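You operate a simulated robot arm through the tools that you are given. There is no shell and no other tool. Be economical: measure what you need, move in short steps, check, and stop when the job is done.

Carry out the task below with a simulated two-armed robot. There is one attempt and no reset: what you move stays moved.

## Task
On the door end of the long worktop, fold the green checked cloth in half and then in half again.
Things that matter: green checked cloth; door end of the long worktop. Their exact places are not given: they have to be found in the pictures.

It is judged by the outcome, as a careful person would: the job done as asked, and still so three seconds after it is handed in. It fails if anything else is knocked over, pushed out of place, dropped, spilled or broken. Flat cloth is picked up by pressing the open fingertips on it (5 to 10 N) and closing them slowly along it; thin cloth reads only 2 to 8 mm in the jaws.

## Robot
Two 7-joint arms with two-finger parallel grippers on one trunk, on a base that drives. Base frame: it is fixed to the floor where the robot stands at the start and does not move with it; the origin is under the middle of the robot, x ahead of it, y to its left, z up. Readings come in mm, rad, newtons and seconds.
The left shoulder is at the start at [70, 163, 1245], the right one opposite. Places, roughly: door end of the long worktop [600, 0, 900]. Payload 3.43 kg a hand.
The TCP of each hand is the grasp point between the finger pads, 34 mm short of the fingertips. In the tool frame z runs along the fingers and y along their closing line. Largest opening 128 mm; finger width 24, thickness 12; the body of the gripper, 48 by 130 mm, starts 96 mm behind the TCP.
Orientation is that of the tool frame in the base frame, as [roll, pitch, yaw] about the fixed x, y, z axes, in that order (R = Rz(yaw) Ry(pitch) Rx(roll)). With the fingers straight down and closing along the base's y, the tool's x points along the base's -x, its y along +y and its z along -z.

## Interface
- The arms move only by the tool jog_arm. It takes "left_steps", "right_steps" or both (then of equal length, played together; a hand with none holds still); each is one flat list of numbers, 7 for each row, row after row: the shift along the tool's x, y, z in mm, then the turn, a rotation vector about the tool's x, y, z in rad, then the finger opening in mm, from 0 to 128. In form: [tx, ty, tz, ax, ay, az, gripper, tx, ty, tz, ax, ay, az, gripper, ...]. A call has 1 to 8 rows; each row shifts and turns the commanded pose from where the row before left it, along the tool's axes as they then stand. Each row takes 0.2 s and may step no farther than 50 mm and 0.15 rad from the row before; otherwise, or with a gripper value out of range, the whole call is refused. Where a pose cannot be reached the arm comes as near as it can. A force on the tool above 40 N (or 10 N above the force at the start of the call, whichever is more), or a blocked arm, ends the call early, and 0.2 s more pass. The fingers move at their own pace (about 153 mm/s each) and stop on an object; they squeeze with about 40 N. The grip force told is the motor's: it shows also when the fingers shut on nothing. Time passes only in rows, and 0.2 s behind the last, so rows that do not move let the fingers close. It gives the time, the measured TCP pose, the force on the tool (base axes), the opening and the grip force at its end, in the units of the frame above (readings bear some noise), and new pictures: "pictures" is both (left out), scene, wrist or none (wrist: the cameras of the hands that moved).
- Cameras (640 x 400 px; columns grow to the right, rows downward): "scene" is now at [107.7, -8, 1461.4]; the picture's right is [-0.12, -0.99, 0.00], its down [-0.69, 0.08, -0.72] and it looks along [0.71, -0.09, -0.70] (base axes); focal length 288 px, centre (320, 200). "left" rides on the left gripper at [76, 11, -160] in its tool frame; the picture's right is [-0.15, 0.99, 0.00], its down [-0.88, -0.13, -0.46] and it looks along [-0.45, -0.07, 0.89] (tool axes); focal length 234 px, centre (320, 200). "right" rides on the right gripper at [76, -11, -160] in its tool frame; the picture's right is [0.15, 0.99, 0.00], its down [-0.88, 0.13, -0.46] and it looks along [-0.45, 0.07, 0.89] (tool axes); focal length 234 px, centre (320, 200).
- raise_lower(by): slides the trunk up (or, below 0, down) by that many mm; the arms and the scene camera ride with it, the base frame stays. It gives what a move gives, with no picture.
- drive_base(legs): drives the robot by 1 to 6 legs, each [ahead, left, turn to the left] in mm, mm and rad, along the robot's own axes; the way and the turn of a leg run together, so that a leg with both is an arc; at most 1500 mm and 3.142 rad a leg. The arms and the cameras ride along, it lands a little off, and it stops where it bumps. It gives what a move gives, and a new picture of the scene camera.
- head_to(pan, tilt): turns the head with the scene camera to pan (to the left, within 1.501 rad either way) and tilt (down, from -0.506 to 1.204), counted from straight ahead of the robot. It gives what a move gives, and a new picture of the scene camera.
- measure_at(camera, pixels): for up to 12 pixels [column, row] of the newest picture of that camera ("zoom" is the newest enlarged one), the place [x, y, z] in the base frame of the surface seen there, good to about 3 mm, but the place of the scene camera against the robot may be out by one fixed shift of up to 25 mm in any direction. No time passes.
- inspect(camera, box): a new picture of the part [left, top, right, bottom] of that camera's present view, enlarged. No time passes.
- sign_off(): hands the job in; it is judged then, once.

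Keep the steps short. Do not move on a guess: measure, check each grasp and each placing, and mend mistakes. In all there are 80 turns and 170 pictures (those below and enlarged ones count). Leave the grippers open and the arms clear of the work at the hand-in unless told otherwise, and finish with a single line.

The tools are called after ">>>" by a JSON object that holds its "name" and its "arguments". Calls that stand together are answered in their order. jog_arm: Moves the arms, as the interface text tells. Its arguments: {"type":"object","properties":{"left_steps":{"type":"array","items":{"type":"number"}},"right_steps":{"type":"array","items":{"type":"number"}},"pictures":{"type":"string","enum":["both","scene","wrist","none"]}},"required":[]} The other tools are called the same way: raise_lower (by) slides the trunk up or down; drive_base (legs) drives the base; head_to (pan, tilt) turns the head that bears the scene camera; measure_at (camera, pixels) gives the place of the surface under pixels of a picture; inspect (camera, box) takes an enlarged picture of a part of a camera's view; sign_off () hands the job in.

At the start:

```text
time: 0.0
left_eef_pos: [615.0, 275.0, 1130.0]
left_orientation: [-3.142, 0.001, -3.141]
left_contact_force: [-1.0, 0.1, -0.5]
left_grip_width: 128.0
left_finger_force: 0.0
right_eef_pos: [465.2, -233.7, 1152.4]
right_orientation: [-3.141, -0.001, 3.141]
right_contact_force: [0.0, 0.5, -0.7]
right_grip_width: 127.8
right_finger_force: 0.1
trunk travel left (down, up): [-725.0, 215.0]
robot x, y, heading: [-2.4, 2.2, 0.001]
head pan, tilt: [-0.12, 0.771]
```

scene: 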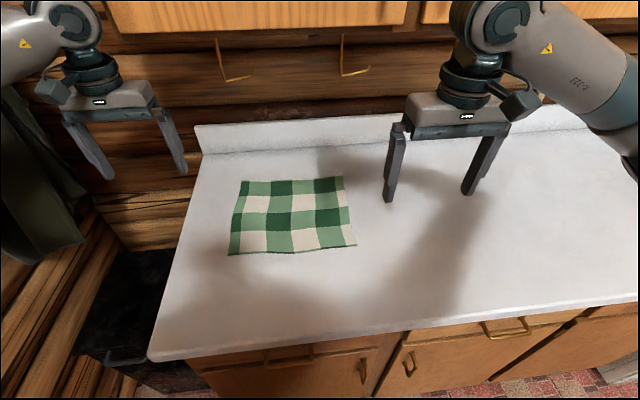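
right: 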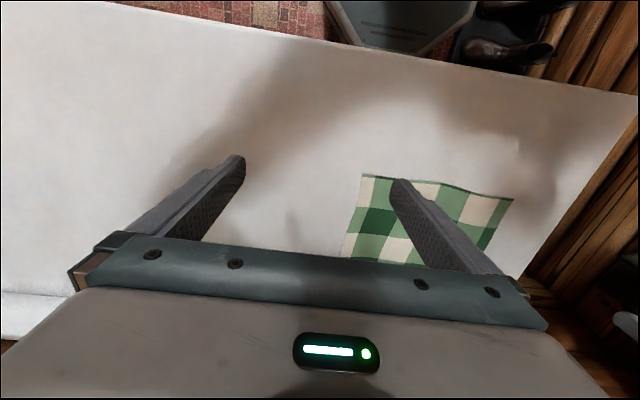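
left: 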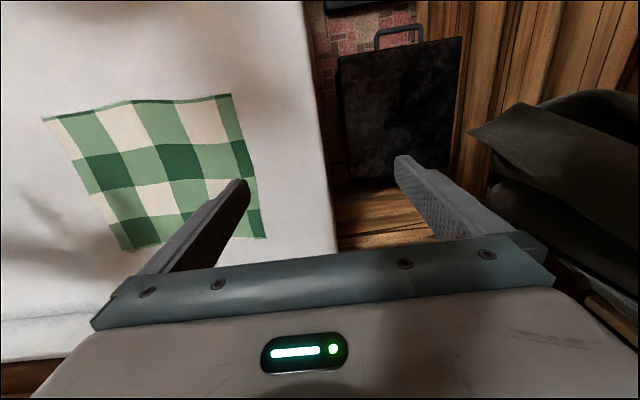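

I see the green checked cloth with corners near (242,181), (342,177), (356,245), (229,254) in the scene picture. I'll measure the corners and the table from the scene and left wrist cameras.

>>> {"name": "measure_at", "arguments": {"camera": "scene", "pixels": [[243, 183], [341, 179], [353, 243], [231, 252], [292, 249], [236, 215], [347, 210], [292, 181], [292, 215], [400, 230], [200, 250]]}}

>>> {"name": "measure_at", "arguments": {"camera": "left", "pixels": [[47, 120], [228, 97], [262, 236], [124, 247], [135, 104], [280, 150]]}}

>>> {"name": "inspect", "arguments": {"camera": "scene", "box": [200, 150, 380, 270]}}

```text
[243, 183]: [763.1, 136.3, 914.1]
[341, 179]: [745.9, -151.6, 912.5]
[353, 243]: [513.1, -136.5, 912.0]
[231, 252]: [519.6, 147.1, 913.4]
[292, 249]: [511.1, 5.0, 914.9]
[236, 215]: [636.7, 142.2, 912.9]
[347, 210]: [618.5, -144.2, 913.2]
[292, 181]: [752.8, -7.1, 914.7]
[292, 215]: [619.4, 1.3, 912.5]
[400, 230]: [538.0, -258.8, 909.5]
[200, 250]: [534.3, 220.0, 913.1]
```

```text
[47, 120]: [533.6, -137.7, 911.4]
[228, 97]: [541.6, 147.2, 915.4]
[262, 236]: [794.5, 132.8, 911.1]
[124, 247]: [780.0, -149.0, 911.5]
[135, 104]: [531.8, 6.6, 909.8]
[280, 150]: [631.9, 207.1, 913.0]
```

```text
3.33 times, centred on (290, 210) of scene
```

zoom: 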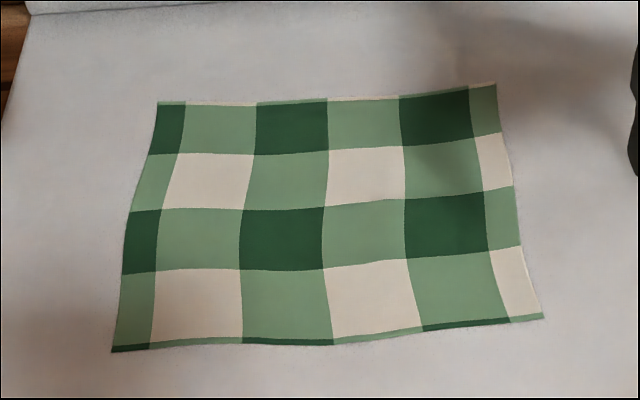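

The wrist camera puts the cloth at about x 535–790, y ±145, lying on a table at z≈911. The scene camera reads about 22 mm short in x.

Plan:
1. Take the two far corners and fold them toward the robot.
2. Fold the left end over to the right.

First I'll bring both hands above the far corners with the fingers partly closed.

>>> {"name": "jog_arm", "arguments": {"left_steps": [-20, -20, 12.5, 0, 0, 0, 60, -20, -20, 12.5, 0, 0, 0, 30, -20, -20, 12.5, 0, 0, 0, 30, -20, -20, 12.5, 0, 0, 0, 30, -20, -20, 12.5, 0, 0, 0, 30, -20, -20, 12.5, 0, 0, 0, 30, -20, -20, 12.5, 0, 0, 0, 30, -20, -20, 12.5, 0, 0, 0, 30], "right_steps": [-38.75, 14.8, 15.2, 0, 0, 0, 60, -38.75, 14.8, 15.2, 0, 0, 0, 30, -38.75, 14.8, 15.2, 0, 0, 0, 30, -38.75, 14.8, 15.2, 0, 0, 0, 30, -38.75, 14.8, 15.2, 0, 0, 0, 30, -38.75, 14.8, 15.2, 0, 0, 0, 30, -38.75, 14.8, 15.2, 0, 0, 0, 30, -38.75, 14.8, 15.2, 0, 0, 0, 30], "pictures": "both"}}

```text
time: 1.6
left_eef_pos: [651.6, 171.0, 1036.6]
left_orientation: [3.096, 0.06, 3.026]
left_contact_force: [-6.5, 62.1, -3.4]
left_grip_width: 29.9
left_finger_force: 0.1
right_eef_pos: [657.0, 32.3, 1052.8]
right_orientation: [-3.106, 0.103, -2.833]
right_contact_force: [0.2, -62.3, 7.7]
right_grip_width: 29.9
right_finger_force: 0.1
trunk travel left (down, up): [-725.0, 215.0]
robot x, y, heading: [-23.1, 36.7, 0.097]
head pan, tilt: [-0.12, 0.771]
stopped in row 8 (left hand): the arm was blocked; the commanded pose is now the measured one
```

scene: 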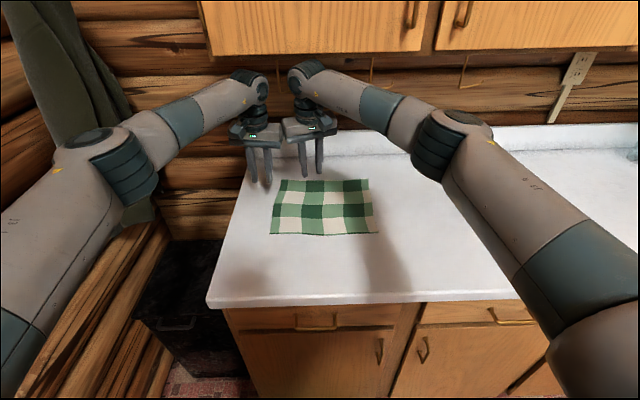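
right: 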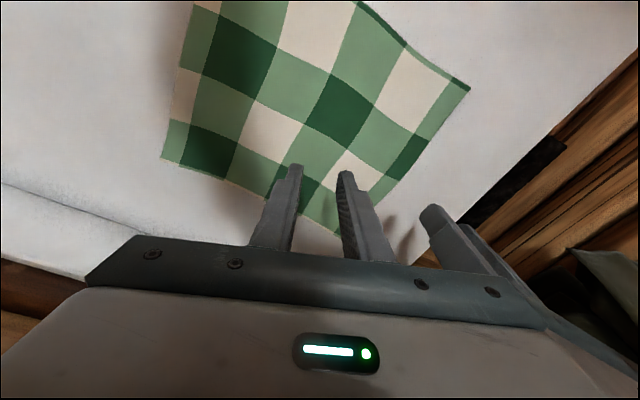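
left: 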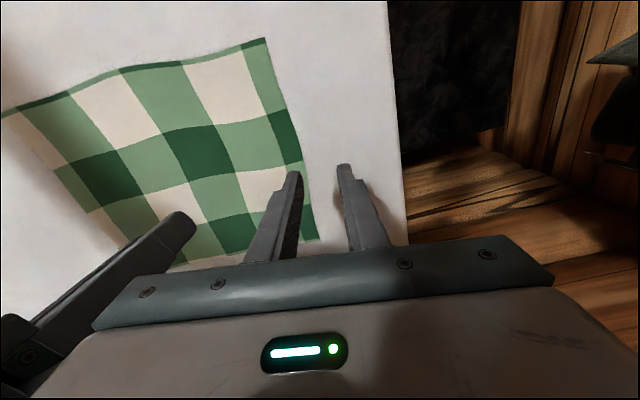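

Something went wrong. The hands are pressed against each other (±62 N) and the base has been turned by about 0.1 rad, so an arm met an obstacle, perhaps the upper cabinets. I'll measure those and the wrists before moving.

>>> {"name": "measure_at", "arguments": {"camera": "scene", "pixels": [[213, 52], [320, 48], [420, 46], [265, 85], [293, 80], [255, 130], [300, 130], [282, 182], [367, 182], [377, 232], [272, 232], [225, 70]]}}

>>> {"name": "inspect", "arguments": {"camera": "scene", "box": [190, 40, 400, 250]}}

>>> {"name": "measure_at", "arguments": {"camera": "left", "pixels": [[263, 42], [312, 238], [20, 110], [160, 70], [360, 300], [180, 225]]}}

```text
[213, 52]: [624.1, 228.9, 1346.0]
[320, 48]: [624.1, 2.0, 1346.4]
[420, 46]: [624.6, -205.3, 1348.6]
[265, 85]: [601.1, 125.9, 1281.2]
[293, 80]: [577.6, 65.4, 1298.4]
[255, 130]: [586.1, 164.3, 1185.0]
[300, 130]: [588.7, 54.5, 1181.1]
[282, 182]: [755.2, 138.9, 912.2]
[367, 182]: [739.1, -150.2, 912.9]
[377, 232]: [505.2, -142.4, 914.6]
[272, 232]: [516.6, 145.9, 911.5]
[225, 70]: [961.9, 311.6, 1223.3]
```

```text
1.90 times, centred on (295, 145) of scene
```

zoom: 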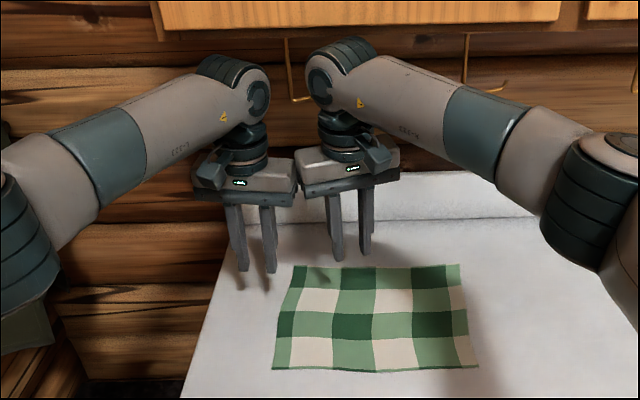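

```text
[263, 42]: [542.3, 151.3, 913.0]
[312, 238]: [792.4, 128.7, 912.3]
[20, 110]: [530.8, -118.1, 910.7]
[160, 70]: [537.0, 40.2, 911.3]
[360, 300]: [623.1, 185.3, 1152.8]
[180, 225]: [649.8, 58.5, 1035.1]
```

The cabinet front is at x≈650 with its bottom at z≈1346, and the wrists struck it. The cloth has not moved. I'll back the hands off and apart, then set the base square again. After that I'll go under the cabinet only with the hands low.

>>> {"name": "jog_arm", "arguments": {"left_steps": [15, 15, 0, 0, 0, 0, 30, 20, 15, 0, 0, 0, 0, 30, 25, 15, 0, 0, 0, 0, 30, 25, 10, 0, 0, 0, 0, 30, 25, 5, 0, 0, 0, 0, 30], "right_steps": [15, -15, 0, 0, 0, 0, 30, 20, -25, 0, 0, 0, 0, 30, 25, -25, 0, 0, 0, 0, 30, 25, -25, 0, 0, 0, 0, 30, 25, -25, 0, 0, 0, 0, 30], "pictures": "none"}}

```text
time: 1.9
left_eef_pos: [693.6, 126.8, 957.1]
left_orientation: [3.095, -0.018, 2.899]
left_contact_force: [46.3, 150.8, -70.4]
left_grip_width: 29.8
left_finger_force: 0.1
right_eef_pos: [671.5, 40.3, 1005.6]
right_orientation: [-3.078, 0.064, -2.708]
right_contact_force: [-45.1, -151.8, 70.5]
right_grip_width: 0.0
right_finger_force: 0.1
trunk travel left (down, up): [-725.0, 215.0]
robot x, y, heading: [-37.5, 9.4, 0.026]
head pan, tilt: [-0.12, 0.771]
stopped in row 1 (left hand): the force on the tool passed its limit (the readings are from after the stop); the commanded pose is now the measured one
```

The hands are still interlocked. I'll look before moving again.

>>> {"name": "inspect", "arguments": {"camera": "scene", "box": [190, 40, 400, 250]}}

>>> {"name": "inspect", "arguments": {"camera": "right", "box": [0, 0, 640, 400]}}

```text
1.90 times, centred on (295, 145) of scene
```

zoom: 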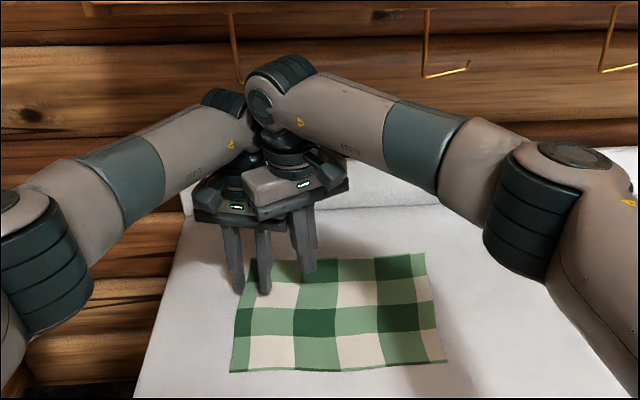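

```text
1.00 times, centred on (320, 200) of right
```

zoom: 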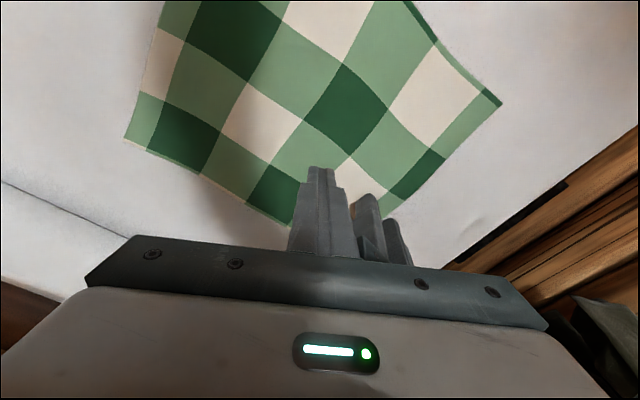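

The right gripper body rests against the left one. I'll move only the right hand away, to its own side and back.

>>> {"name": "jog_arm", "arguments": {"right_steps": [15, -15, 0, 0, 0, 0, 30, 20, -25, 0, 0, 0, 0, 30, 20, -30, 0, 0, 0, 0, 30, 20, -30, 0, 0, 0, 0, 30], "pictures": "scene"}}

```text
time: 2.2
left_eef_pos: [693.7, 127.0, 945.4]
left_orientation: [3.068, -0.029, 2.855]
left_contact_force: [17.2, 147.7, 57.1]
left_grip_width: 23.9
left_finger_force: 0.1
right_eef_pos: [670.6, 36.6, 995.1]
right_orientation: [-3.092, 0.042, -2.622]
right_contact_force: [-40.5, -137.7, 59.6]
right_grip_width: 0.0
right_finger_force: 0.0
trunk travel left (down, up): [-725.0, 215.0]
robot x, y, heading: [-41.8, 10.7, 0.037]
head pan, tilt: [-0.12, 0.771]
stopped in row 1 (left hand): the force on the tool passed its limit (the readings are from after the stop); the commanded pose is now the measured one
```

scene: 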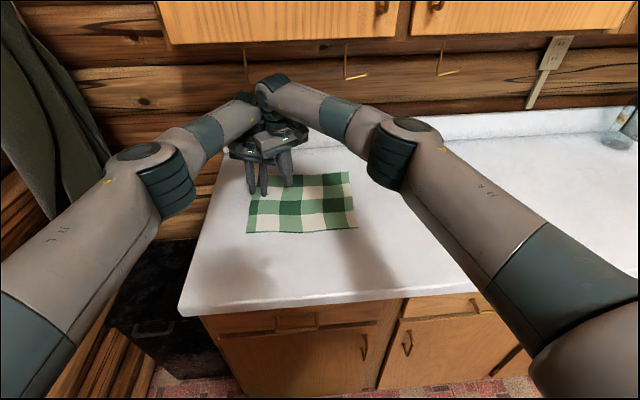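

The left fingers have sunk onto the table at the cloth's edge, and the right hand leans over the left. I'll push the right hand away decisively and slightly up, while the left eases to its own side.

>>> {"name": "jog_arm", "arguments": {"left_steps": [0, 20, 0, 0, 0, 0, 20, 0, 10, 0, 0, 0, 0, 20, 0, 0, 0, 0, 0, 0, 20], "right_steps": [31, -34, -10, 0, 0, 0, 0, 31, -34, -5, 0, 0, 0, 0, 31, -34, 0, 0, 0, 0, 0], "pictures": "scene"}}

```text
time: 2.5
left_eef_pos: [697.3, 116.8, 945.3]
left_orientation: [3.06, -0.026, 2.868]
left_contact_force: [49.6, 108.1, 128.7]
left_grip_width: 6.8
left_finger_force: 0.0
right_eef_pos: [673.9, 25.7, 989.8]
right_orientation: [-3.116, 0.024, -2.578]
right_contact_force: [-126.7, -87.7, 102.8]
right_grip_width: 0.1
right_finger_force: 33.3
trunk travel left (down, up): [-725.0, 215.0]
robot x, y, heading: [-49.3, 10.2, 0.039]
head pan, tilt: [-0.12, 0.771]
stopped in row 1 (left hand): the arm was blocked; the commanded pose is now the measured one
```

scene: 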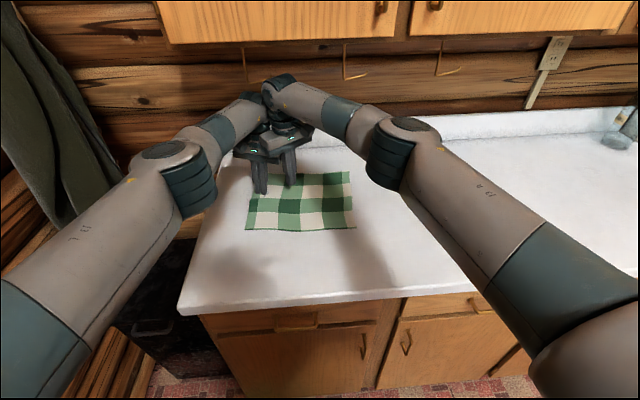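

The left hand is jammed down on the table at 128 N. I'll lift the trunk a little to take that load off.

>>> {"name": "raise_lower", "arguments": {"by": 20}}

```text
time: 2.8
left_eef_pos: [695.5, 116.2, 944.1]
left_orientation: [3.045, -0.021, 2.959]
left_contact_force: [-4.5, 88.5, 136.8]
left_grip_width: 5.2
left_finger_force: 0.0
right_eef_pos: [673.8, 19.2, 989.8]
right_orientation: [-3.116, 0.029, -2.6]
right_contact_force: [-59.0, -73.9, 101.2]
right_grip_width: 0.0
right_finger_force: 32.8
trunk travel left (down, up): [-729.0, 211.0]
robot x, y, heading: [-50.4, -0.2, 0.017]
head pan, tilt: [-0.12, 0.771]
stopped: the arm was blocked; the commanded pose is now the measured one
```

Forces are easing slowly. The right hand presses down on the left, and the left on the table. I'll lift the right hand up and away first, with the left held still.

>>> {"name": "jog_arm", "arguments": {"right_steps": [10, -10, -30, 0, 0, 0, 0, 15, -20, -20, 0, 0, 0, 0, 20, -30, 0, 0, 0, 0, 0, 20, -30, 0, 0, 0, 0, 0], "pictures": "scene"}}

```text
time: 3.2
left_eef_pos: [697.3, 116.7, 945.0]
left_orientation: [3.037, -0.03, 2.951]
left_contact_force: [-53.6, 76.5, 132.7]
left_grip_width: 7.5
left_finger_force: 0.0
right_eef_pos: [679.1, 18.1, 990.4]
right_orientation: [-3.115, 0.049, -2.656]
right_contact_force: [14.5, -69.1, 91.2]
right_grip_width: 0.0
right_finger_force: 33.2
trunk travel left (down, up): [-729.0, 211.0]
robot x, y, heading: [-54.1, -7.7, 0.005]
head pan, tilt: [-0.12, 0.771]
stopped in row 1 (left hand): the arm was blocked; the commanded pose is now the measured one
```

scene: 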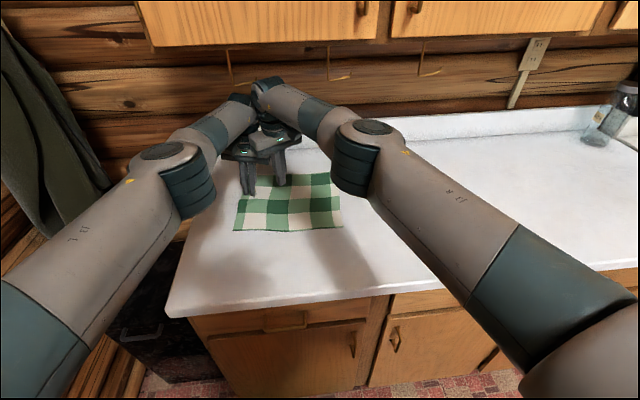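

I'll zoom in on the jam to see what is holding it.

>>> {"name": "inspect", "arguments": {"camera": "scene", "box": [170, 50, 370, 240]}}

>>> {"name": "inspect", "arguments": {"camera": "left", "box": [0, 0, 640, 400]}}

>>> {"name": "measure_at", "arguments": {"camera": "scene", "pixels": [[228, 75], [328, 75], [255, 85], [240, 97], [238, 110], [270, 130], [250, 155], [250, 190], [281, 180], [260, 45], [285, 95], [215, 130]]}}

```text
2.11 times, centred on (270, 145) of scene
```

zoom: 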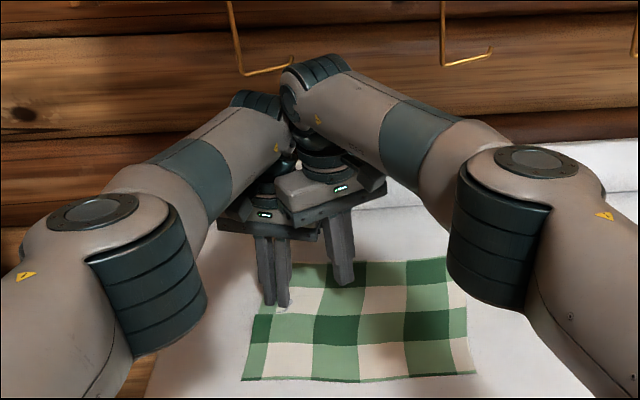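

```text
1.00 times, centred on (320, 200) of left
```

zoom: 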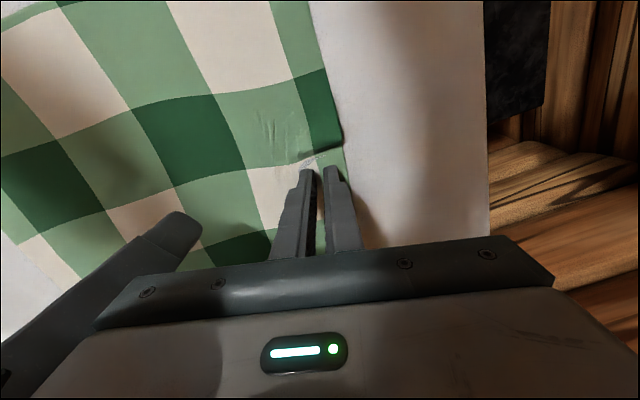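

```text
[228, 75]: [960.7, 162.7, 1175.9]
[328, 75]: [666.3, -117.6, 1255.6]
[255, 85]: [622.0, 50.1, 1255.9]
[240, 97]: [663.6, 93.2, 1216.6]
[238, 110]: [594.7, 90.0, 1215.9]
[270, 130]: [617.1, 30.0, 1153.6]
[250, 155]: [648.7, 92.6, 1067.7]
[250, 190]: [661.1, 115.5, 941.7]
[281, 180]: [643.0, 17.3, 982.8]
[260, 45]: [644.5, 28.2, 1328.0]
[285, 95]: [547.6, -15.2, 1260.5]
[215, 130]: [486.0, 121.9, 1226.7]
```

The gold bars are cabinet handles hanging to z≈1255 at y≈±115, right where the wrists had to pass. I'll now lift both hands together, the right one faster, and draw the right back toward the robot.

>>> {"name": "jog_arm", "arguments": {"left_steps": [0, 5, -15, 0, 0, 0, 8, 0, 5, -5, 0, 0, 0, 8, 0, 0, 0, 0, 0, 0, 8], "right_steps": [10, -5, -40, 0, 0, 0, 0, 30, -15, -20, 0, 0, 0, 0, 35, -15, 0, 0, 0, 0, 0], "pictures": "scene"}}

```text
time: 3.5
left_eef_pos: [699.8, 111.9, 945.8]
left_orientation: [3.031, -0.053, 2.963]
left_contact_force: [-70.4, 48.4, 128.8]
left_grip_width: 0.0
left_finger_force: 0.0
right_eef_pos: [677.1, 15.7, 988.7]
right_orientation: [-3.136, 0.038, -2.687]
right_contact_force: [16.7, -36.4, 71.0]
right_grip_width: 0.1
right_finger_force: 33.1
trunk travel left (down, up): [-729.0, 211.0]
robot x, y, heading: [-55.8, -17.3, 0.003]
head pan, tilt: [-0.12, 0.771]
stopped in row 1 (left hand): the force on the tool passed its limit (the readings are from after the stop); the commanded pose is now the measured one
```

scene: 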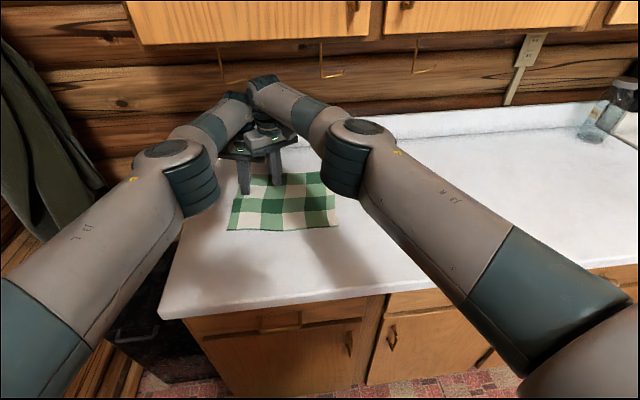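

The forces are easing (right hand now −36 / 71 N). I'll repeat the same move with bigger upward steps.

>>> {"name": "jog_arm", "arguments": {"left_steps": [0, 10, -40, 0, 0, 0, 8, 0, 5, 0, 0, 0, 0, 8], "right_steps": [5, -15, -45, 0, 0, 0, 0, 30, -25, -20, 0, 0, 0, 0], "pictures": "none"}}

```text
time: 3.8
left_eef_pos: [700.3, 117.6, 944.9]
left_orientation: [3.04, -0.052, 2.958]
left_contact_force: [27.7, -6.1, 90.4]
left_grip_width: 8.0
left_finger_force: 0.1
right_eef_pos: [675.8, 21.5, 989.0]
right_orientation: [3.137, 0.036, -2.752]
right_contact_force: [-79.0, -4.4, 112.7]
right_grip_width: 0.0
right_finger_force: 32.9
right hand out of reach, approached as far as the arm can: row 1
trunk travel left (down, up): [-729.0, 211.0]
robot x, y, heading: [-57.2, -10.8, 0.002]
head pan, tilt: [-0.12, 0.771]
stopped in row 1 (right hand): the force on the tool passed its limit (the readings are from after the stop); the commanded pose is now the measured one
```

The sideways force is now gone. I'll try pulling the right hand straight back toward its own shoulder in small steps, along tool +x.

>>> {"name": "jog_arm", "arguments": {"right_steps": [25, -5, -10, 0, 0, 0, 0, 35, -10, -10, 0, 0, 0, 0, 40, -15, 0, 0, 0, 0, 0, 40, -15, 0, 0, 0, 0, 0], "pictures": "none"}}

```text
time: 4.1
left_eef_pos: [701.5, 116.0, 945.5]
left_orientation: [3.043, -0.062, 2.964]
left_contact_force: [-74.5, -14.5, 80.4]
left_grip_width: 8.2
left_finger_force: 0.0
right_eef_pos: [687.8, 21.8, 987.4]
right_orientation: [3.129, 0.054, -2.733]
right_contact_force: [-65.9, -14.8, 97.8]
right_grip_width: 0.0
right_finger_force: 32.7
trunk travel left (down, up): [-729.0, 211.0]
robot x, y, heading: [-57.7, -14.9, 0.003]
head pan, tilt: [-0.12, 0.771]
stopped in row 1 (left hand): the force on the tool passed its limit (the readings are from after the stop); the commanded pose is now the measured one
```

Nothing resists sideways now, since both y forces are about −15 N. I'll slide the left hand out to its own side (+y), still holding the right.

>>> {"name": "jog_arm", "arguments": {"left_steps": [0, 20, -3, 0, 0, 0, 8, 0, 30, -5, 0, 0, 0, 8, 0, 30, -10, 0, 0, 0, 8, 0, 30, -10, 0, 0, 0, 8], "pictures": "scene"}}

```text
time: 4.5
left_eef_pos: [706.2, 121.4, 946.9]
left_orientation: [3.052, -0.081, 2.95]
left_contact_force: [-41.5, 7.2, 93.9]
left_grip_width: 16.0
left_finger_force: 6.9
left hand out of reach, approached as far as the arm can: row 2
right_eef_pos: [695.1, 27.7, 989.0]
right_orientation: [3.119, 0.062, -2.734]
right_contact_force: [-67.2, -23.3, 87.4]
right_grip_width: 0.2
right_finger_force: 32.9
trunk travel left (down, up): [-729.0, 211.0]
robot x, y, heading: [-64.5, -15.7, 0.005]
head pan, tilt: [-0.12, 0.771]
stopped in row 2 (left hand): the force on the tool passed its limit (the readings are from after the stop); the commanded pose is now the measured one
```

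scene: 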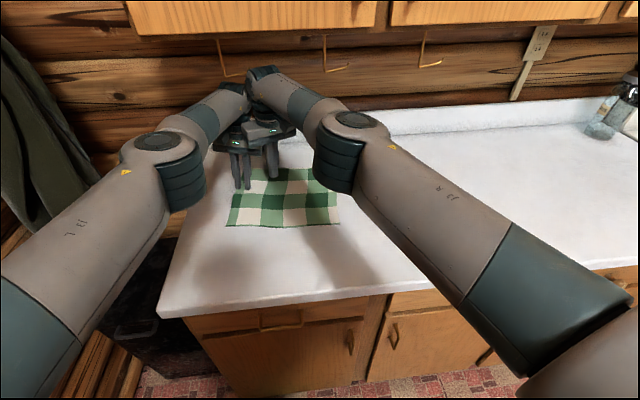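

I'll let the arms settle with rows that don't move, to see whether the stress relaxes.

>>> {"name": "jog_arm", "arguments": {"left_steps": [0, 0, 0, 0, 0, 0, 16, 0, 0, 0, 0, 0, 0, 16, 0, 0, 0, 0, 0, 0, 16], "right_steps": [0, 0, 0, 0, 0, 0, 0, 0, 0, 0, 0, 0, 0, 0, 0, 0, 0, 0, 0, 0, 0], "pictures": "none"}}

```text
time: 5.3
left_eef_pos: [709.6, 121.3, 946.1]
left_orientation: [3.045, -0.083, 2.942]
left_contact_force: [-45.1, 11.5, 77.3]
left_grip_width: 16.2
left_finger_force: 0.3
right_eef_pos: [698.9, 26.2, 988.7]
right_orientation: [3.125, 0.064, -2.728]
right_contact_force: [-69.7, -13.2, 93.9]
right_grip_width: 0.0
right_finger_force: 33.6
trunk travel left (down, up): [-729.0, 211.0]
robot x, y, heading: [-62.5, -10.3, 0.002]
head pan, tilt: [-0.12, 0.771]
```

The state is steady now and the table carries about 170 N. I'll lift and draw back both hands together in small steps, so they leave the table as a pair.

>>> {"name": "jog_arm", "arguments": {"left_steps": [4, 0, -6, 0, 0, 0, 16, 4, 0, -6, 0, 0, 0, 16, 4, 0, -6, 0, 0, 0, 16, 4, 0, -6, 0, 0, 0, 16], "right_steps": [4, 2, -10, 0, 0, 0, 0, 4, 2, -10, 0, 0, 0, 0, 4, 2, -10, 0, 0, 0, 0, 4, 2, -10, 0, 0, 0, 0], "pictures": "scene"}}

```text
time: 5.6
left_eef_pos: [716.5, 121.9, 946.3]
left_orientation: [3.05, -0.098, 2.936]
left_contact_force: [-35.8, 7.1, 64.4]
left_grip_width: 16.4
left_finger_force: 0.1
right_eef_pos: [708.9, 26.7, 989.2]
right_orientation: [3.121, 0.062, -2.709]
right_contact_force: [-42.4, -3.8, 71.3]
right_grip_width: 0.1
right_finger_force: 32.6
trunk travel left (down, up): [-729.0, 211.0]
robot x, y, heading: [-63.9, -16.0, 0.007]
head pan, tilt: [-0.12, 0.771]
stopped in row 1 (left hand): the force on the tool passed its limit (the readings are from after the stop); the commanded pose is now the measured one
```

scene: 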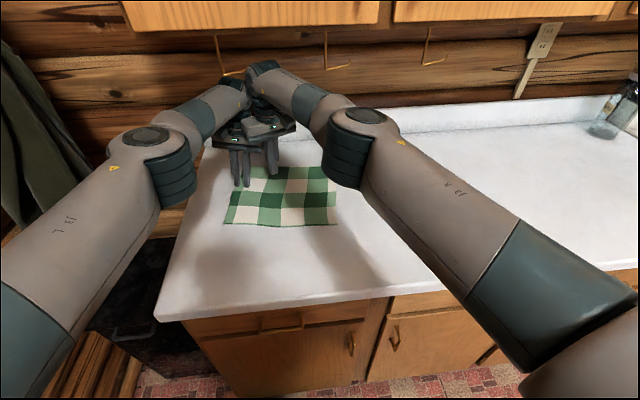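

Each stop bleeds off stress (now about 64–71 N). I'll continue with a lift of the right hand alone.

>>> {"name": "jog_arm", "arguments": {"left_steps": [0, 0, 0, 0, 0, 0, 16, 0, 0, 0, 0, 0, 0, 16, 0, 0, 0, 0, 0, 0, 16, 0, 0, 0, 0, 0, 0, 16], "right_steps": [0, 0, -3, 0, 0, 0, 0, 0, 0, -3, 0, 0, 0, 0, 0, 0, -3, 0, 0, 0, 0, 0, 0, -3, 0, 0, 0, 0], "pictures": "none"}}

```text
time: 6.0
left_eef_pos: [722.8, 122.4, 946.7]
left_orientation: [3.052, -0.103, 2.933]
left_contact_force: [-14.9, 6.1, 53.3]
left_grip_width: 18.2
left_finger_force: 1.8
right_eef_pos: [715.9, 28.9, 990.5]
right_orientation: [3.12, 0.062, -2.712]
right_contact_force: [-25.3, -10.5, 52.1]
right_grip_width: 0.2
right_finger_force: 33.4
trunk travel left (down, up): [-729.0, 211.0]
robot x, y, heading: [-69.1, -18.6, 0.003]
head pan, tilt: [-0.12, 0.771]
stopped in row 2 (left hand): the force on the tool passed its limit (the readings are from after the stop); the commanded pose is now the measured one
```

The forces keep falling (about 53 N). I'll go again with small lifts of both hands.

>>> {"name": "jog_arm", "arguments": {"left_steps": [0, 0, -2, 0, 0, 0, 18, 0, 0, -3, 0, 0, 0, 18, 0, 0, -4, 0, 0, 0, 18, 0, 0, -4, 0, 0, 0, 18], "right_steps": [0, 0, -4, 0, 0, 0, 0, 0, 0, -6, 0, 0, 0, 0, 0, 0, -8, 0, 0, 0, 0, 0, 0, -8, 0, 0, 0, 0], "pictures": "none"}}

```text
time: 7.0
left_eef_pos: [732.9, 122.3, 947.5]
left_orientation: [3.055, -0.109, 2.935]
left_contact_force: [-5.3, 0.1, 32.4]
left_grip_width: 17.0
left_finger_force: 0.0
right_eef_pos: [722.2, 26.4, 999.2]
right_orientation: [3.12, 0.044, -2.713]
right_contact_force: [-5.1, -0.8, -3.0]
right_grip_width: 0.1
right_finger_force: 32.8
trunk travel left (down, up): [-729.0, 211.0]
robot x, y, heading: [-60.5, -13.8, -0.001]
head pan, tilt: [-0.12, 0.771]
```

The right hand is free (about 0 N). I'll move it back and to its own side, staying low enough to clear the handles.

>>> {"name": "jog_arm", "arguments": {"right_steps": [0, 0, -8, 0, 0, 0, 0, 10, -15, -6, 0, 0, 0, 0, 28, -15, 0, 0, 0, 0, 0, 30, -15, 0, 0, 0, 0, 0, 35, -10, 0, 0, 0, 0, 0, 35, -10, 0, 0, 0, 0, 0, 35, -10, 0, 0, 0, 0, 0], "pictures": "scene"}}

```text
time: 8.7
left_eef_pos: [731.5, 122.9, 946.9]
left_orientation: [3.053, -0.11, 2.934]
left_contact_force: [4.2, 0.2, 30.3]
left_grip_width: 16.0
left_finger_force: 0.1
right_eef_pos: [597.4, -113.4, 1005.2]
right_orientation: [3.119, 0.046, -2.715]
right_contact_force: [-0.5, -1.2, 0.5]
right_grip_width: 0.1
right_finger_force: 32.3
trunk travel left (down, up): [-729.0, 211.0]
robot x, y, heading: [-62.8, -13.0, 0.002]
head pan, tilt: [-0.12, 0.771]
```

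scene: 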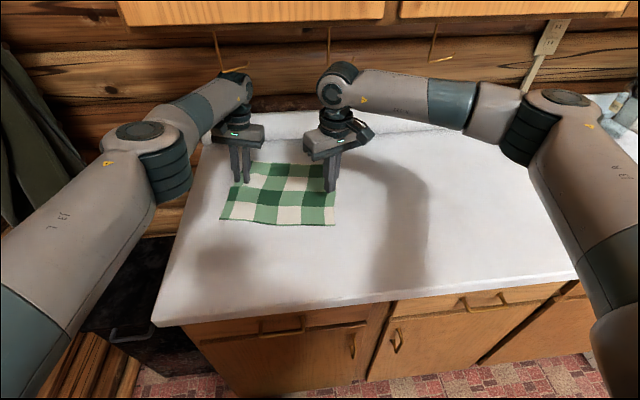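

The hands are separated and the cloth is intact. I'll lift the left hand slightly and draw it back, squaring both hands to the base and opening the right a little.

>>> {"name": "jog_arm", "arguments": {"left_steps": [0, 0, -10, 0, 0, 0, 16, 0, 0, -15, 0, 0, 0, 16, 30, 0, 0, 0, 0, -0.05, 20, 35, 0, 0, 0, 0.03, -0.05, 30, 35, 0, 0, 0, 0.03, -0.05, 30, 35, 0, 0, -0.04, 0.05, -0.06, 30, 35, 0, -20, -0.04, 0, 0, 30], "right_steps": [0, -10, 0, 0, 0, 0.06, 30, 10, -15, 0, 0, 0, 0.06, 30, 20, -15, 0, 0, 0, 0.06, 30, 20, -15, 0, 0, 0, 0.06, 30, 20, 0, 0, 0, -0.02, 0.06, 30, 0, 0, 0, -0.01, -0.02, 0.06, 30, 0, 0, -20, -0.01, 0, 0.06, 30], "pictures": "scene"}}

```text
time: 10.2
left_eef_pos: [575.4, 131.4, 1010.8]
left_orientation: [2.943, -0.2, -3.126]
left_contact_force: [-0.3, 0.3, -0.4]
left_grip_width: 30.1
left_finger_force: 0.0
right_eef_pos: [548.7, -184.0, 1019.3]
right_orientation: [3.08, 0.067, -3.138]
right_contact_force: [0.8, 0.2, -0.1]
right_grip_width: 30.0
right_finger_force: 0.1
trunk travel left (down, up): [-729.0, 211.0]
robot x, y, heading: [-67.0, -12.7, 0.006]
head pan, tilt: [-0.12, 0.771]
```

scene: 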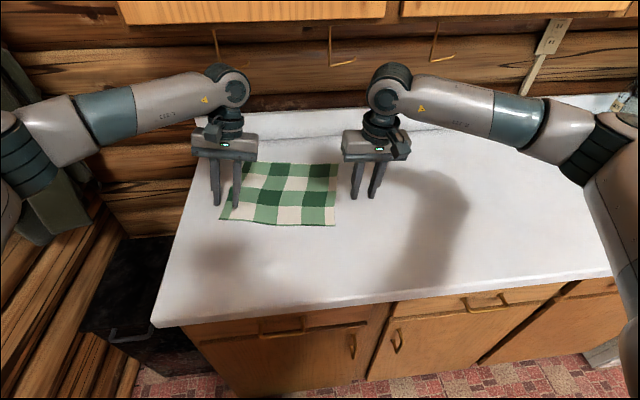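

Both hands are clear. I'll square them (correcting the tilt signs) and measure the worktop's front edge, the handles and the wrist tops. Dragging the cloth out from under the cabinet may make the folds safer.

>>> {"name": "jog_arm", "arguments": {"left_steps": [0, 0, -10, 0.1, -0.1, -0.008, 30, 0, 0, -10, 0.1, -0.1, 0, 30], "right_steps": [0, 0, 0, 0.03, 0.03, 0, 30, 0, 0, 0, 0.03, 0.03, 0, 30], "pictures": "both"}}

>>> {"name": "measure_at", "arguments": {"camera": "scene", "pixels": [[180, 312], [300, 303], [450, 285], [252, 166], [336, 167], [334, 222], [223, 218], [215, 58], [330, 64], [390, 70], [225, 75], [348, 62]]}}

```text
time: 10.8
left_eef_pos: [578.1, 130.4, 1030.6]
left_orientation: [-3.133, 0.0, -3.14]
left_contact_force: [-0.1, 0.0, -0.4]
left_grip_width: 30.0
left_finger_force: 0.0
right_eef_pos: [548.7, -181.8, 1019.6]
right_orientation: [3.141, 0.009, -3.134]
right_contact_force: [-0.4, 0.6, -1.0]
right_grip_width: 30.0
right_finger_force: 0.1
trunk travel left (down, up): [-729.0, 211.0]
robot x, y, heading: [-64.3, -13.6, 0.003]
head pan, tilt: [-0.12, 0.771]
```

scene: 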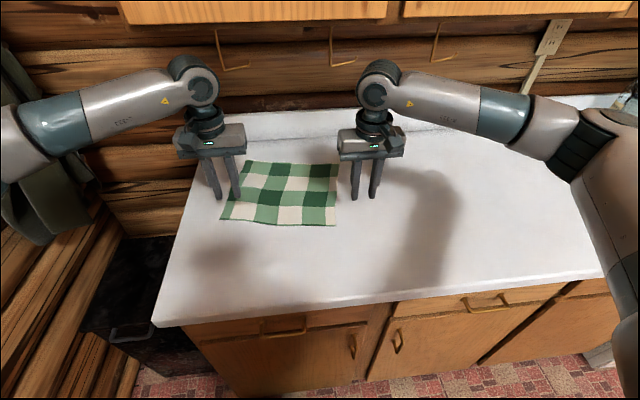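
right: 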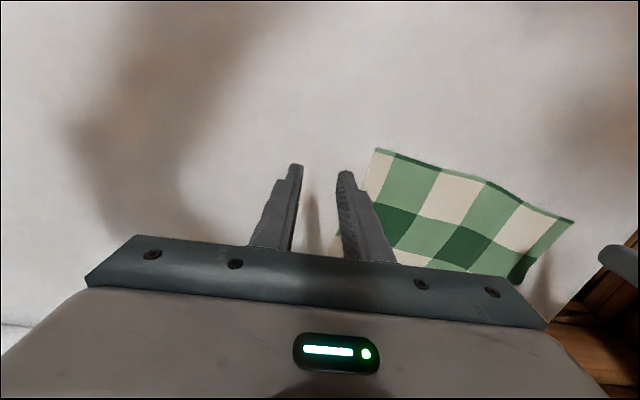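
left: 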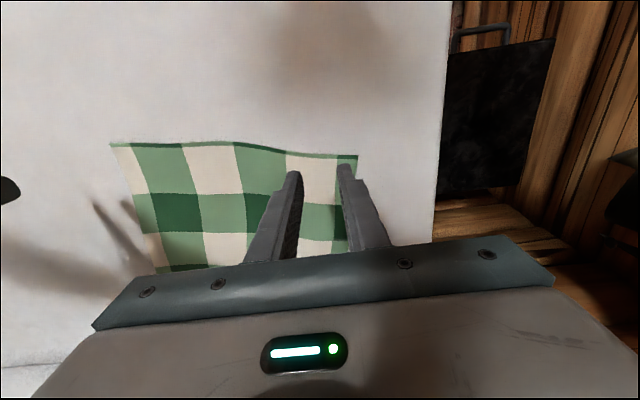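

```text
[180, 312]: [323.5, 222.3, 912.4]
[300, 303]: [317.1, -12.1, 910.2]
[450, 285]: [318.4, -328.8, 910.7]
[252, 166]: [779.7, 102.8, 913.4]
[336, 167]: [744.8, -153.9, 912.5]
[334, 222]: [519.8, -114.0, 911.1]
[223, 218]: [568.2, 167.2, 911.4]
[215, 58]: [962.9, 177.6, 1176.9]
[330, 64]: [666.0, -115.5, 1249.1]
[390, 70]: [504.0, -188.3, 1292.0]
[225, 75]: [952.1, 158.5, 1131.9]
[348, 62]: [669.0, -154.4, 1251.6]
```

The cloth got turned by about 0.17 rad. I'll measure its corners exactly with the left and right wrist cameras.

>>> {"name": "measure_at", "arguments": {"camera": "left", "pixels": [[112, 146], [356, 158], [233, 144], [158, 268], [110, 200], [330, 155], [150, 148]]}}

>>> {"name": "measure_at", "arguments": {"camera": "right", "pixels": [[376, 152], [571, 222], [470, 180], [420, 164], [400, 158]]}}

```text
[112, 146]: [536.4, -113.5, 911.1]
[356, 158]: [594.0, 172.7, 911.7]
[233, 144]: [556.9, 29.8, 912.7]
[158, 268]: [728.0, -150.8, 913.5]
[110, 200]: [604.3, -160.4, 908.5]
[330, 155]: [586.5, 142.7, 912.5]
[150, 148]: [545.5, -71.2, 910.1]
```

```text
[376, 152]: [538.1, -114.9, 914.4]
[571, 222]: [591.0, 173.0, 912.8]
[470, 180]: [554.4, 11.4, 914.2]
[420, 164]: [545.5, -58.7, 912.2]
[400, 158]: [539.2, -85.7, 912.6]
```

Near corners: right (537,−114) and left (592,172), so the cloth is turned by −0.19 rad. I'll turn both hands to match and bring them 10 mm above the cloth at (599,140) and (555,−87), just inside the near edge.

>>> {"name": "jog_arm", "arguments": {"left_steps": [0, 0, 15, 0, 0, 0.1, 30, 0, 0, 15, 0, 0, 0.09, 30, -6.2, 4.6, 15, 0, 0, 0, 30, -6.2, 4.6, 15, 0, 0, 0, 30, -6.3, 4.6, 15, 0, 0, 0, 30], "right_steps": [0, 0, 15, 0, 0, 0.1, 30, 0, 0, 14, 0, 0, 0.09, 30, 4, 31.5, 12, 0, 0, 0, 30, 4, 31.5, 12, 0, 0, 0, 30, 4, 31.5, 12, 0, 0, 0, 30], "pictures": "wrist"}}

```text
time: 12.1
left_eef_pos: [598.3, 141.2, 954.8]
left_orientation: [-3.136, -0.004, 2.953]
left_contact_force: [0.3, 0.4, -0.1]
left_grip_width: 30.0
left_finger_force: 0.0
right_eef_pos: [554.4, -87.0, 955.0]
right_orientation: [3.14, 0.007, 2.959]
right_contact_force: [0.4, 0.0, -0.5]
right_grip_width: 30.1
right_finger_force: 0.1
trunk travel left (down, up): [-729.0, 211.0]
robot x, y, heading: [-62.0, -13.1, 0.003]
head pan, tilt: [-0.12, 0.771]
```

right: 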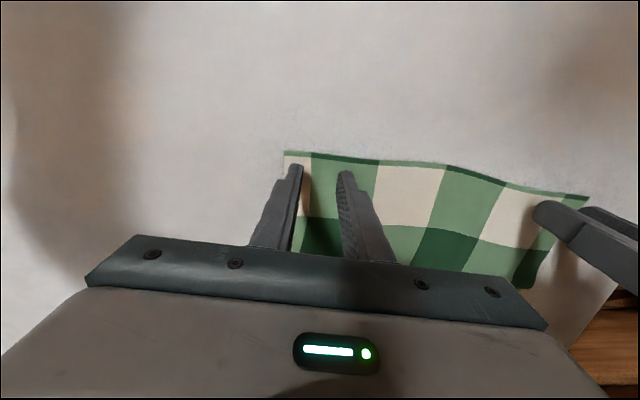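
left: 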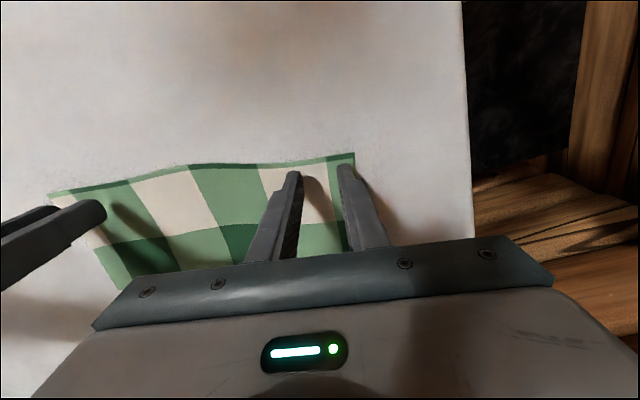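

Both hands sit at the corners just inside the edge. I'll lower them gently to contact.

>>> {"name": "jog_arm", "arguments": {"left_steps": [0, 0, 4, 0, 0, 0, 30, 0, 0, 3, 0, 0, 0, 30, 0, 0, 2, 0, 0, 0, 30, 0, 0, 1, 0, 0, 0, 30], "right_steps": [0, 0, 4, 0, 0, 0, 30, 0, 0, 3, 0, 0, 0, 30, 0, 0, 2, 0, 0, 0, 30, 0, 0, 1, 0, 0, 0, 30], "pictures": "none"}}

```text
time: 13.1
left_eef_pos: [598.0, 141.0, 945.7]
left_orientation: [-3.135, -0.001, 2.956]
left_contact_force: [0.1, -0.6, 0.2]
left_grip_width: 29.9
left_finger_force: 0.1
right_eef_pos: [553.8, -87.9, 945.9]
right_orientation: [3.138, 0.006, 2.959]
right_contact_force: [0.6, 0.2, 0.6]
right_grip_width: 30.1
right_finger_force: 0.0
trunk travel left (down, up): [-729.0, 211.0]
robot x, y, heading: [-62.7, -17.4, 0.005]
head pan, tilt: [-0.12, 0.771]
```

There is no contact yet. I'll go down 1 mm at a time.

>>> {"name": "jog_arm", "arguments": {"left_steps": [0, 0, 1, 0, 0, 0, 30, 0, 0, 1, 0, 0, 0, 30], "right_steps": [0, 0, 1, 0, 0, 0, 30, 0, 0, 1, 0, 0, 0, 30], "pictures": "none"}}

```text
time: 13.7
left_eef_pos: [597.7, 139.8, 946.1]
left_orientation: [-3.136, 0.002, 2.955]
left_contact_force: [2.3, 0.8, 6.3]
left_grip_width: 29.9
left_finger_force: 0.3
right_eef_pos: [554.5, -87.7, 944.3]
right_orientation: [3.136, 0.01, 2.959]
right_contact_force: [1.5, -0.4, 9.0]
right_grip_width: 30.1
right_finger_force: 0.1
trunk travel left (down, up): [-729.0, 211.0]
robot x, y, heading: [-62.2, -15.0, 0.005]
head pan, tilt: [-0.12, 0.771]
```

The contact forces are 6 and 9 N, which is right. I'll close slowly.

>>> {"name": "jog_arm", "arguments": {"left_steps": [0, 0, 0, 0, 0, 0, 26, 0, 0, 0, 0, 0, 0, 22, 0, 0, 0, 0, 0, 0, 18, 0, 0, 0, 0, 0, 0, 14, 0, 0, 0, 0, 0, 0, 10, 0, 0, 0, 0, 0, 0, 5, 0, 0, 0, 0, 0, 0, 0, 0, 0, 0, 0, 0, 0, 0], "right_steps": [0, 0, 0, 0, 0, 0, 26, 0, 0, 0, 0, 0, 0, 22, 0, 0, 0, 0, 0, 0, 18, 0, 0, 0, 0, 0, 0, 14, 0, 0, 0, 0, 0, 0, 10, 0, 0, 0, 0, 0, 0, 5, 0, 0, 0, 0, 0, 0, 0, 0, 0, 0, 0, 0, 0, 0], "pictures": "wrist"}}

```text
time: 15.4
left_eef_pos: [597.0, 140.1, 946.4]
left_orientation: [-3.137, 0.001, 2.956]
left_contact_force: [0.3, -0.2, 9.6]
left_grip_width: 1.5
left_finger_force: 37.0
right_eef_pos: [551.8, -87.0, 946.0]
right_orientation: [3.138, 0.01, 2.958]
right_contact_force: [-0.4, -0.4, 15.2]
right_grip_width: 0.0
right_finger_force: 33.0
trunk travel left (down, up): [-729.0, 211.0]
robot x, y, heading: [-66.0, -11.9, 0.0]
head pan, tilt: [-0.12, 0.771]
```

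right: 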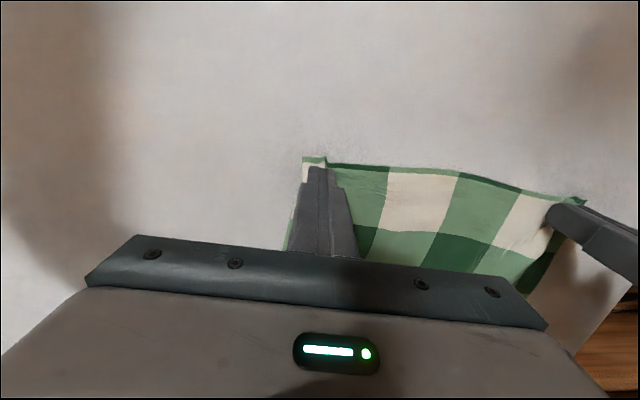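
left: 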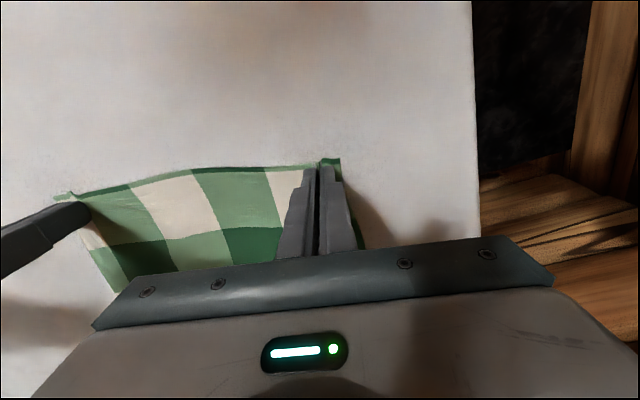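

Left reads 1.5 mm and right 0.0, so I'm unsure about the right. I'll lift 20 mm and look.

>>> {"name": "jog_arm", "arguments": {"left_steps": [0, 0, -10, 0, 0, 0, 0, 0, 0, -10, 0, 0, 0, 0], "right_steps": [0, 0, -10, 0, 0, 0, 0, 0, 0, -10, 0, 0, 0, 0], "pictures": "both"}}

```text
time: 16.1
left_eef_pos: [596.8, 139.7, 964.6]
left_orientation: [-3.137, 0.001, 2.955]
left_contact_force: [0.4, -0.3, -0.6]
left_grip_width: 1.5
left_finger_force: 36.7
right_eef_pos: [554.0, -88.8, 963.1]
right_orientation: [3.138, 0.009, 2.961]
right_contact_force: [-0.3, -0.2, 0.0]
right_grip_width: 0.1
right_finger_force: 33.4
trunk travel left (down, up): [-729.0, 211.0]
robot x, y, heading: [-65.4, -16.1, 0.003]
head pan, tilt: [-0.12, 0.771]
```

scene: 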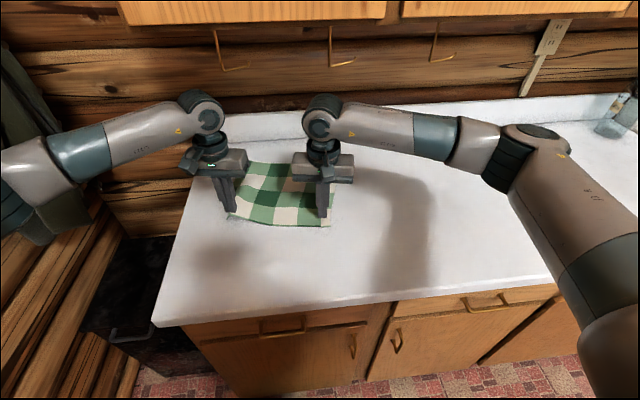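
right: 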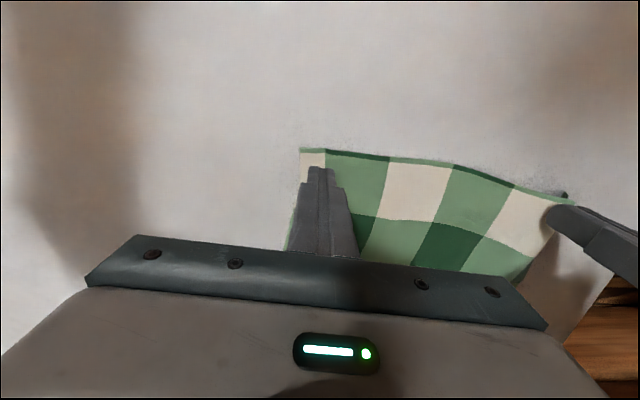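
left: 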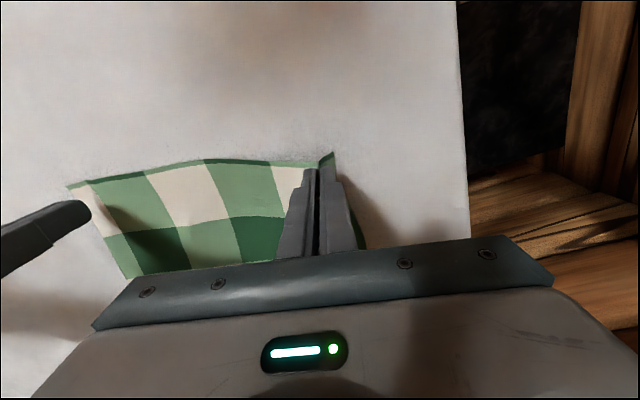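

The left hand holds its corner and the right missed. I'll redo the right with a wider opening (45), 8 mm further in, pressing slightly harder before closing. The left holds.

>>> {"name": "jog_arm", "arguments": {"right_steps": [0, 8, 5, 0, 0, 0, 45, 0, 0, 10, 0, 0, 0, 45, 0, 0, 5.8, 0, 0, 0, 45, 0, 0, 0, 0, 0, 0, 37, 0, 0, 0, 0, 0, 0, 28, 0, 0, 0, 0, 0, 0, 19, 0, 0, 0, 0, 0, 0, 9, 0, 0, 0, 0, 0, 0, 0], "pictures": "wrist"}}

```text
time: 17.9
left_eef_pos: [596.1, 140.2, 965.3]
left_orientation: [-3.135, 0.001, 2.954]
left_contact_force: [-2.1, -8.3, -0.9]
left_grip_width: 1.8
left_finger_force: 36.3
right_eef_pos: [553.9, -78.9, 945.6]
right_orientation: [3.134, 0.011, 2.959]
right_contact_force: [4.7, 8.4, 27.9]
right_grip_width: 2.0
right_finger_force: 37.3
trunk travel left (down, up): [-729.0, 211.0]
robot x, y, heading: [-63.9, -12.4, 0.003]
head pan, tilt: [-0.12, 0.771]
```

right: 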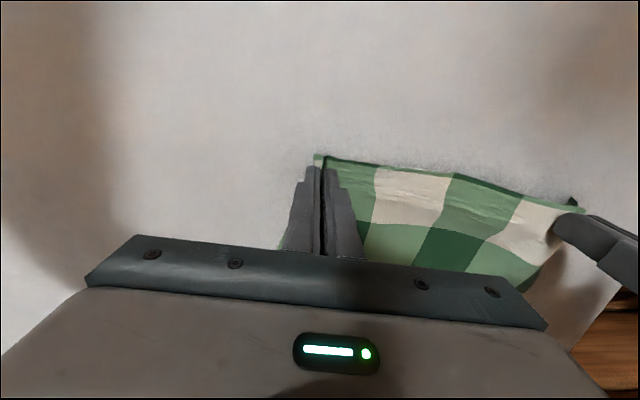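

The right now holds too (2.0 mm, light tension). I'll draw the near edge back toward the robot and square it. The cloth slides out from under the cabinet so the folding can be done in free space.

>>> {"name": "jog_arm", "arguments": {"left_steps": [0, 0, 6, 0, 0, 0, 0, 27.2, -6.6, 0, 0, 0, -0.031, 0, 27.2, -6.6, 0, 0, 0, -0.031, 0, 27.2, -6.6, 0, 0, 0, -0.031, 0, 27.2, -6.6, 0, 0, 0, -0.031, 0, 27.2, -6.6, 0, 0, 0, -0.031, 0, 27.2, -6.6, 0, 0, 0, -0.031, 0], "right_steps": [0, 2, -10, 0, 0, 0, 0, 20.2, -5.9, 0, 0, 0, -0.031, 0, 20.2, -5.9, 0, 0, 0, -0.031, 0, 20.2, -5.9, 0, 0, 0, -0.031, 0, 20.2, -5.9, 0, 0, 0, -0.031, 0, 20.2, -5.9, 0, 0, 0, -0.031, 0, 20.2, -5.9, 0, 0, 0, -0.031, 0], "pictures": "both"}}

```text
time: 19.4
left_eef_pos: [431.0, 118.8, 958.3]
left_orientation: [-3.138, -0.001, -3.141]
left_contact_force: [-0.3, -4.4, -0.1]
left_grip_width: 1.7
left_finger_force: 36.4
right_eef_pos: [430.3, -100.5, 950.6]
right_orientation: [3.14, 0.01, -3.138]
right_contact_force: [0.8, 4.2, 0.5]
right_grip_width: 2.2
right_finger_force: 36.5
trunk travel left (down, up): [-729.0, 211.0]
robot x, y, heading: [-64.9, -13.1, 0.007]
head pan, tilt: [-0.12, 0.771]
```

scene: 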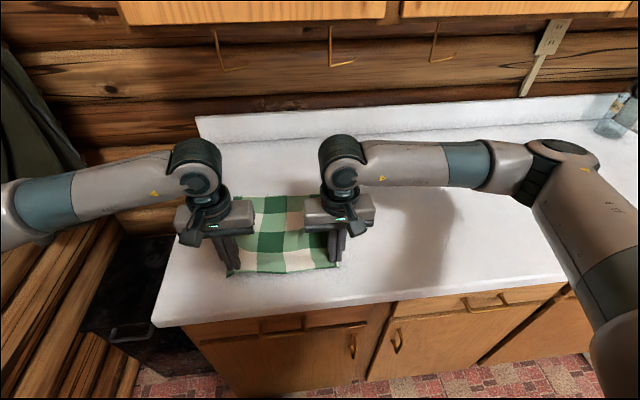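
right: 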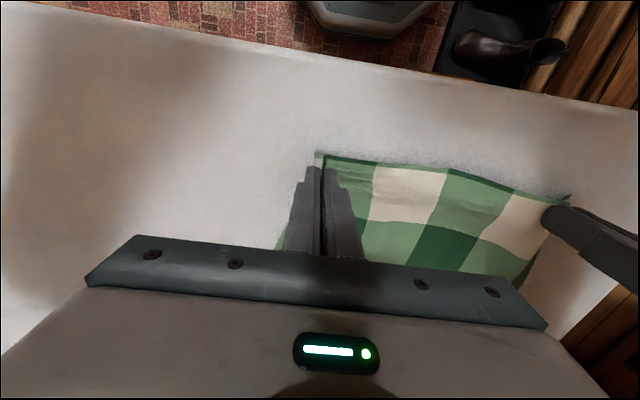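
left: 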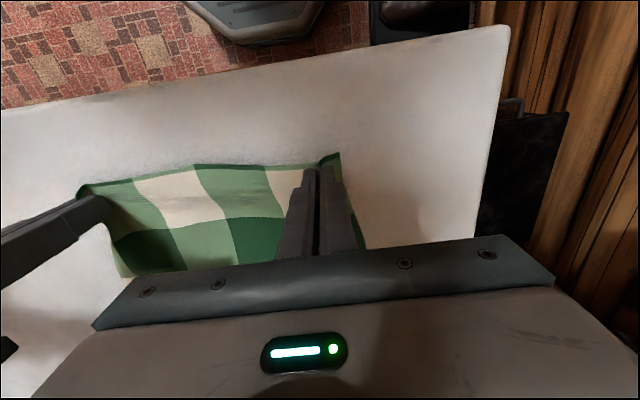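

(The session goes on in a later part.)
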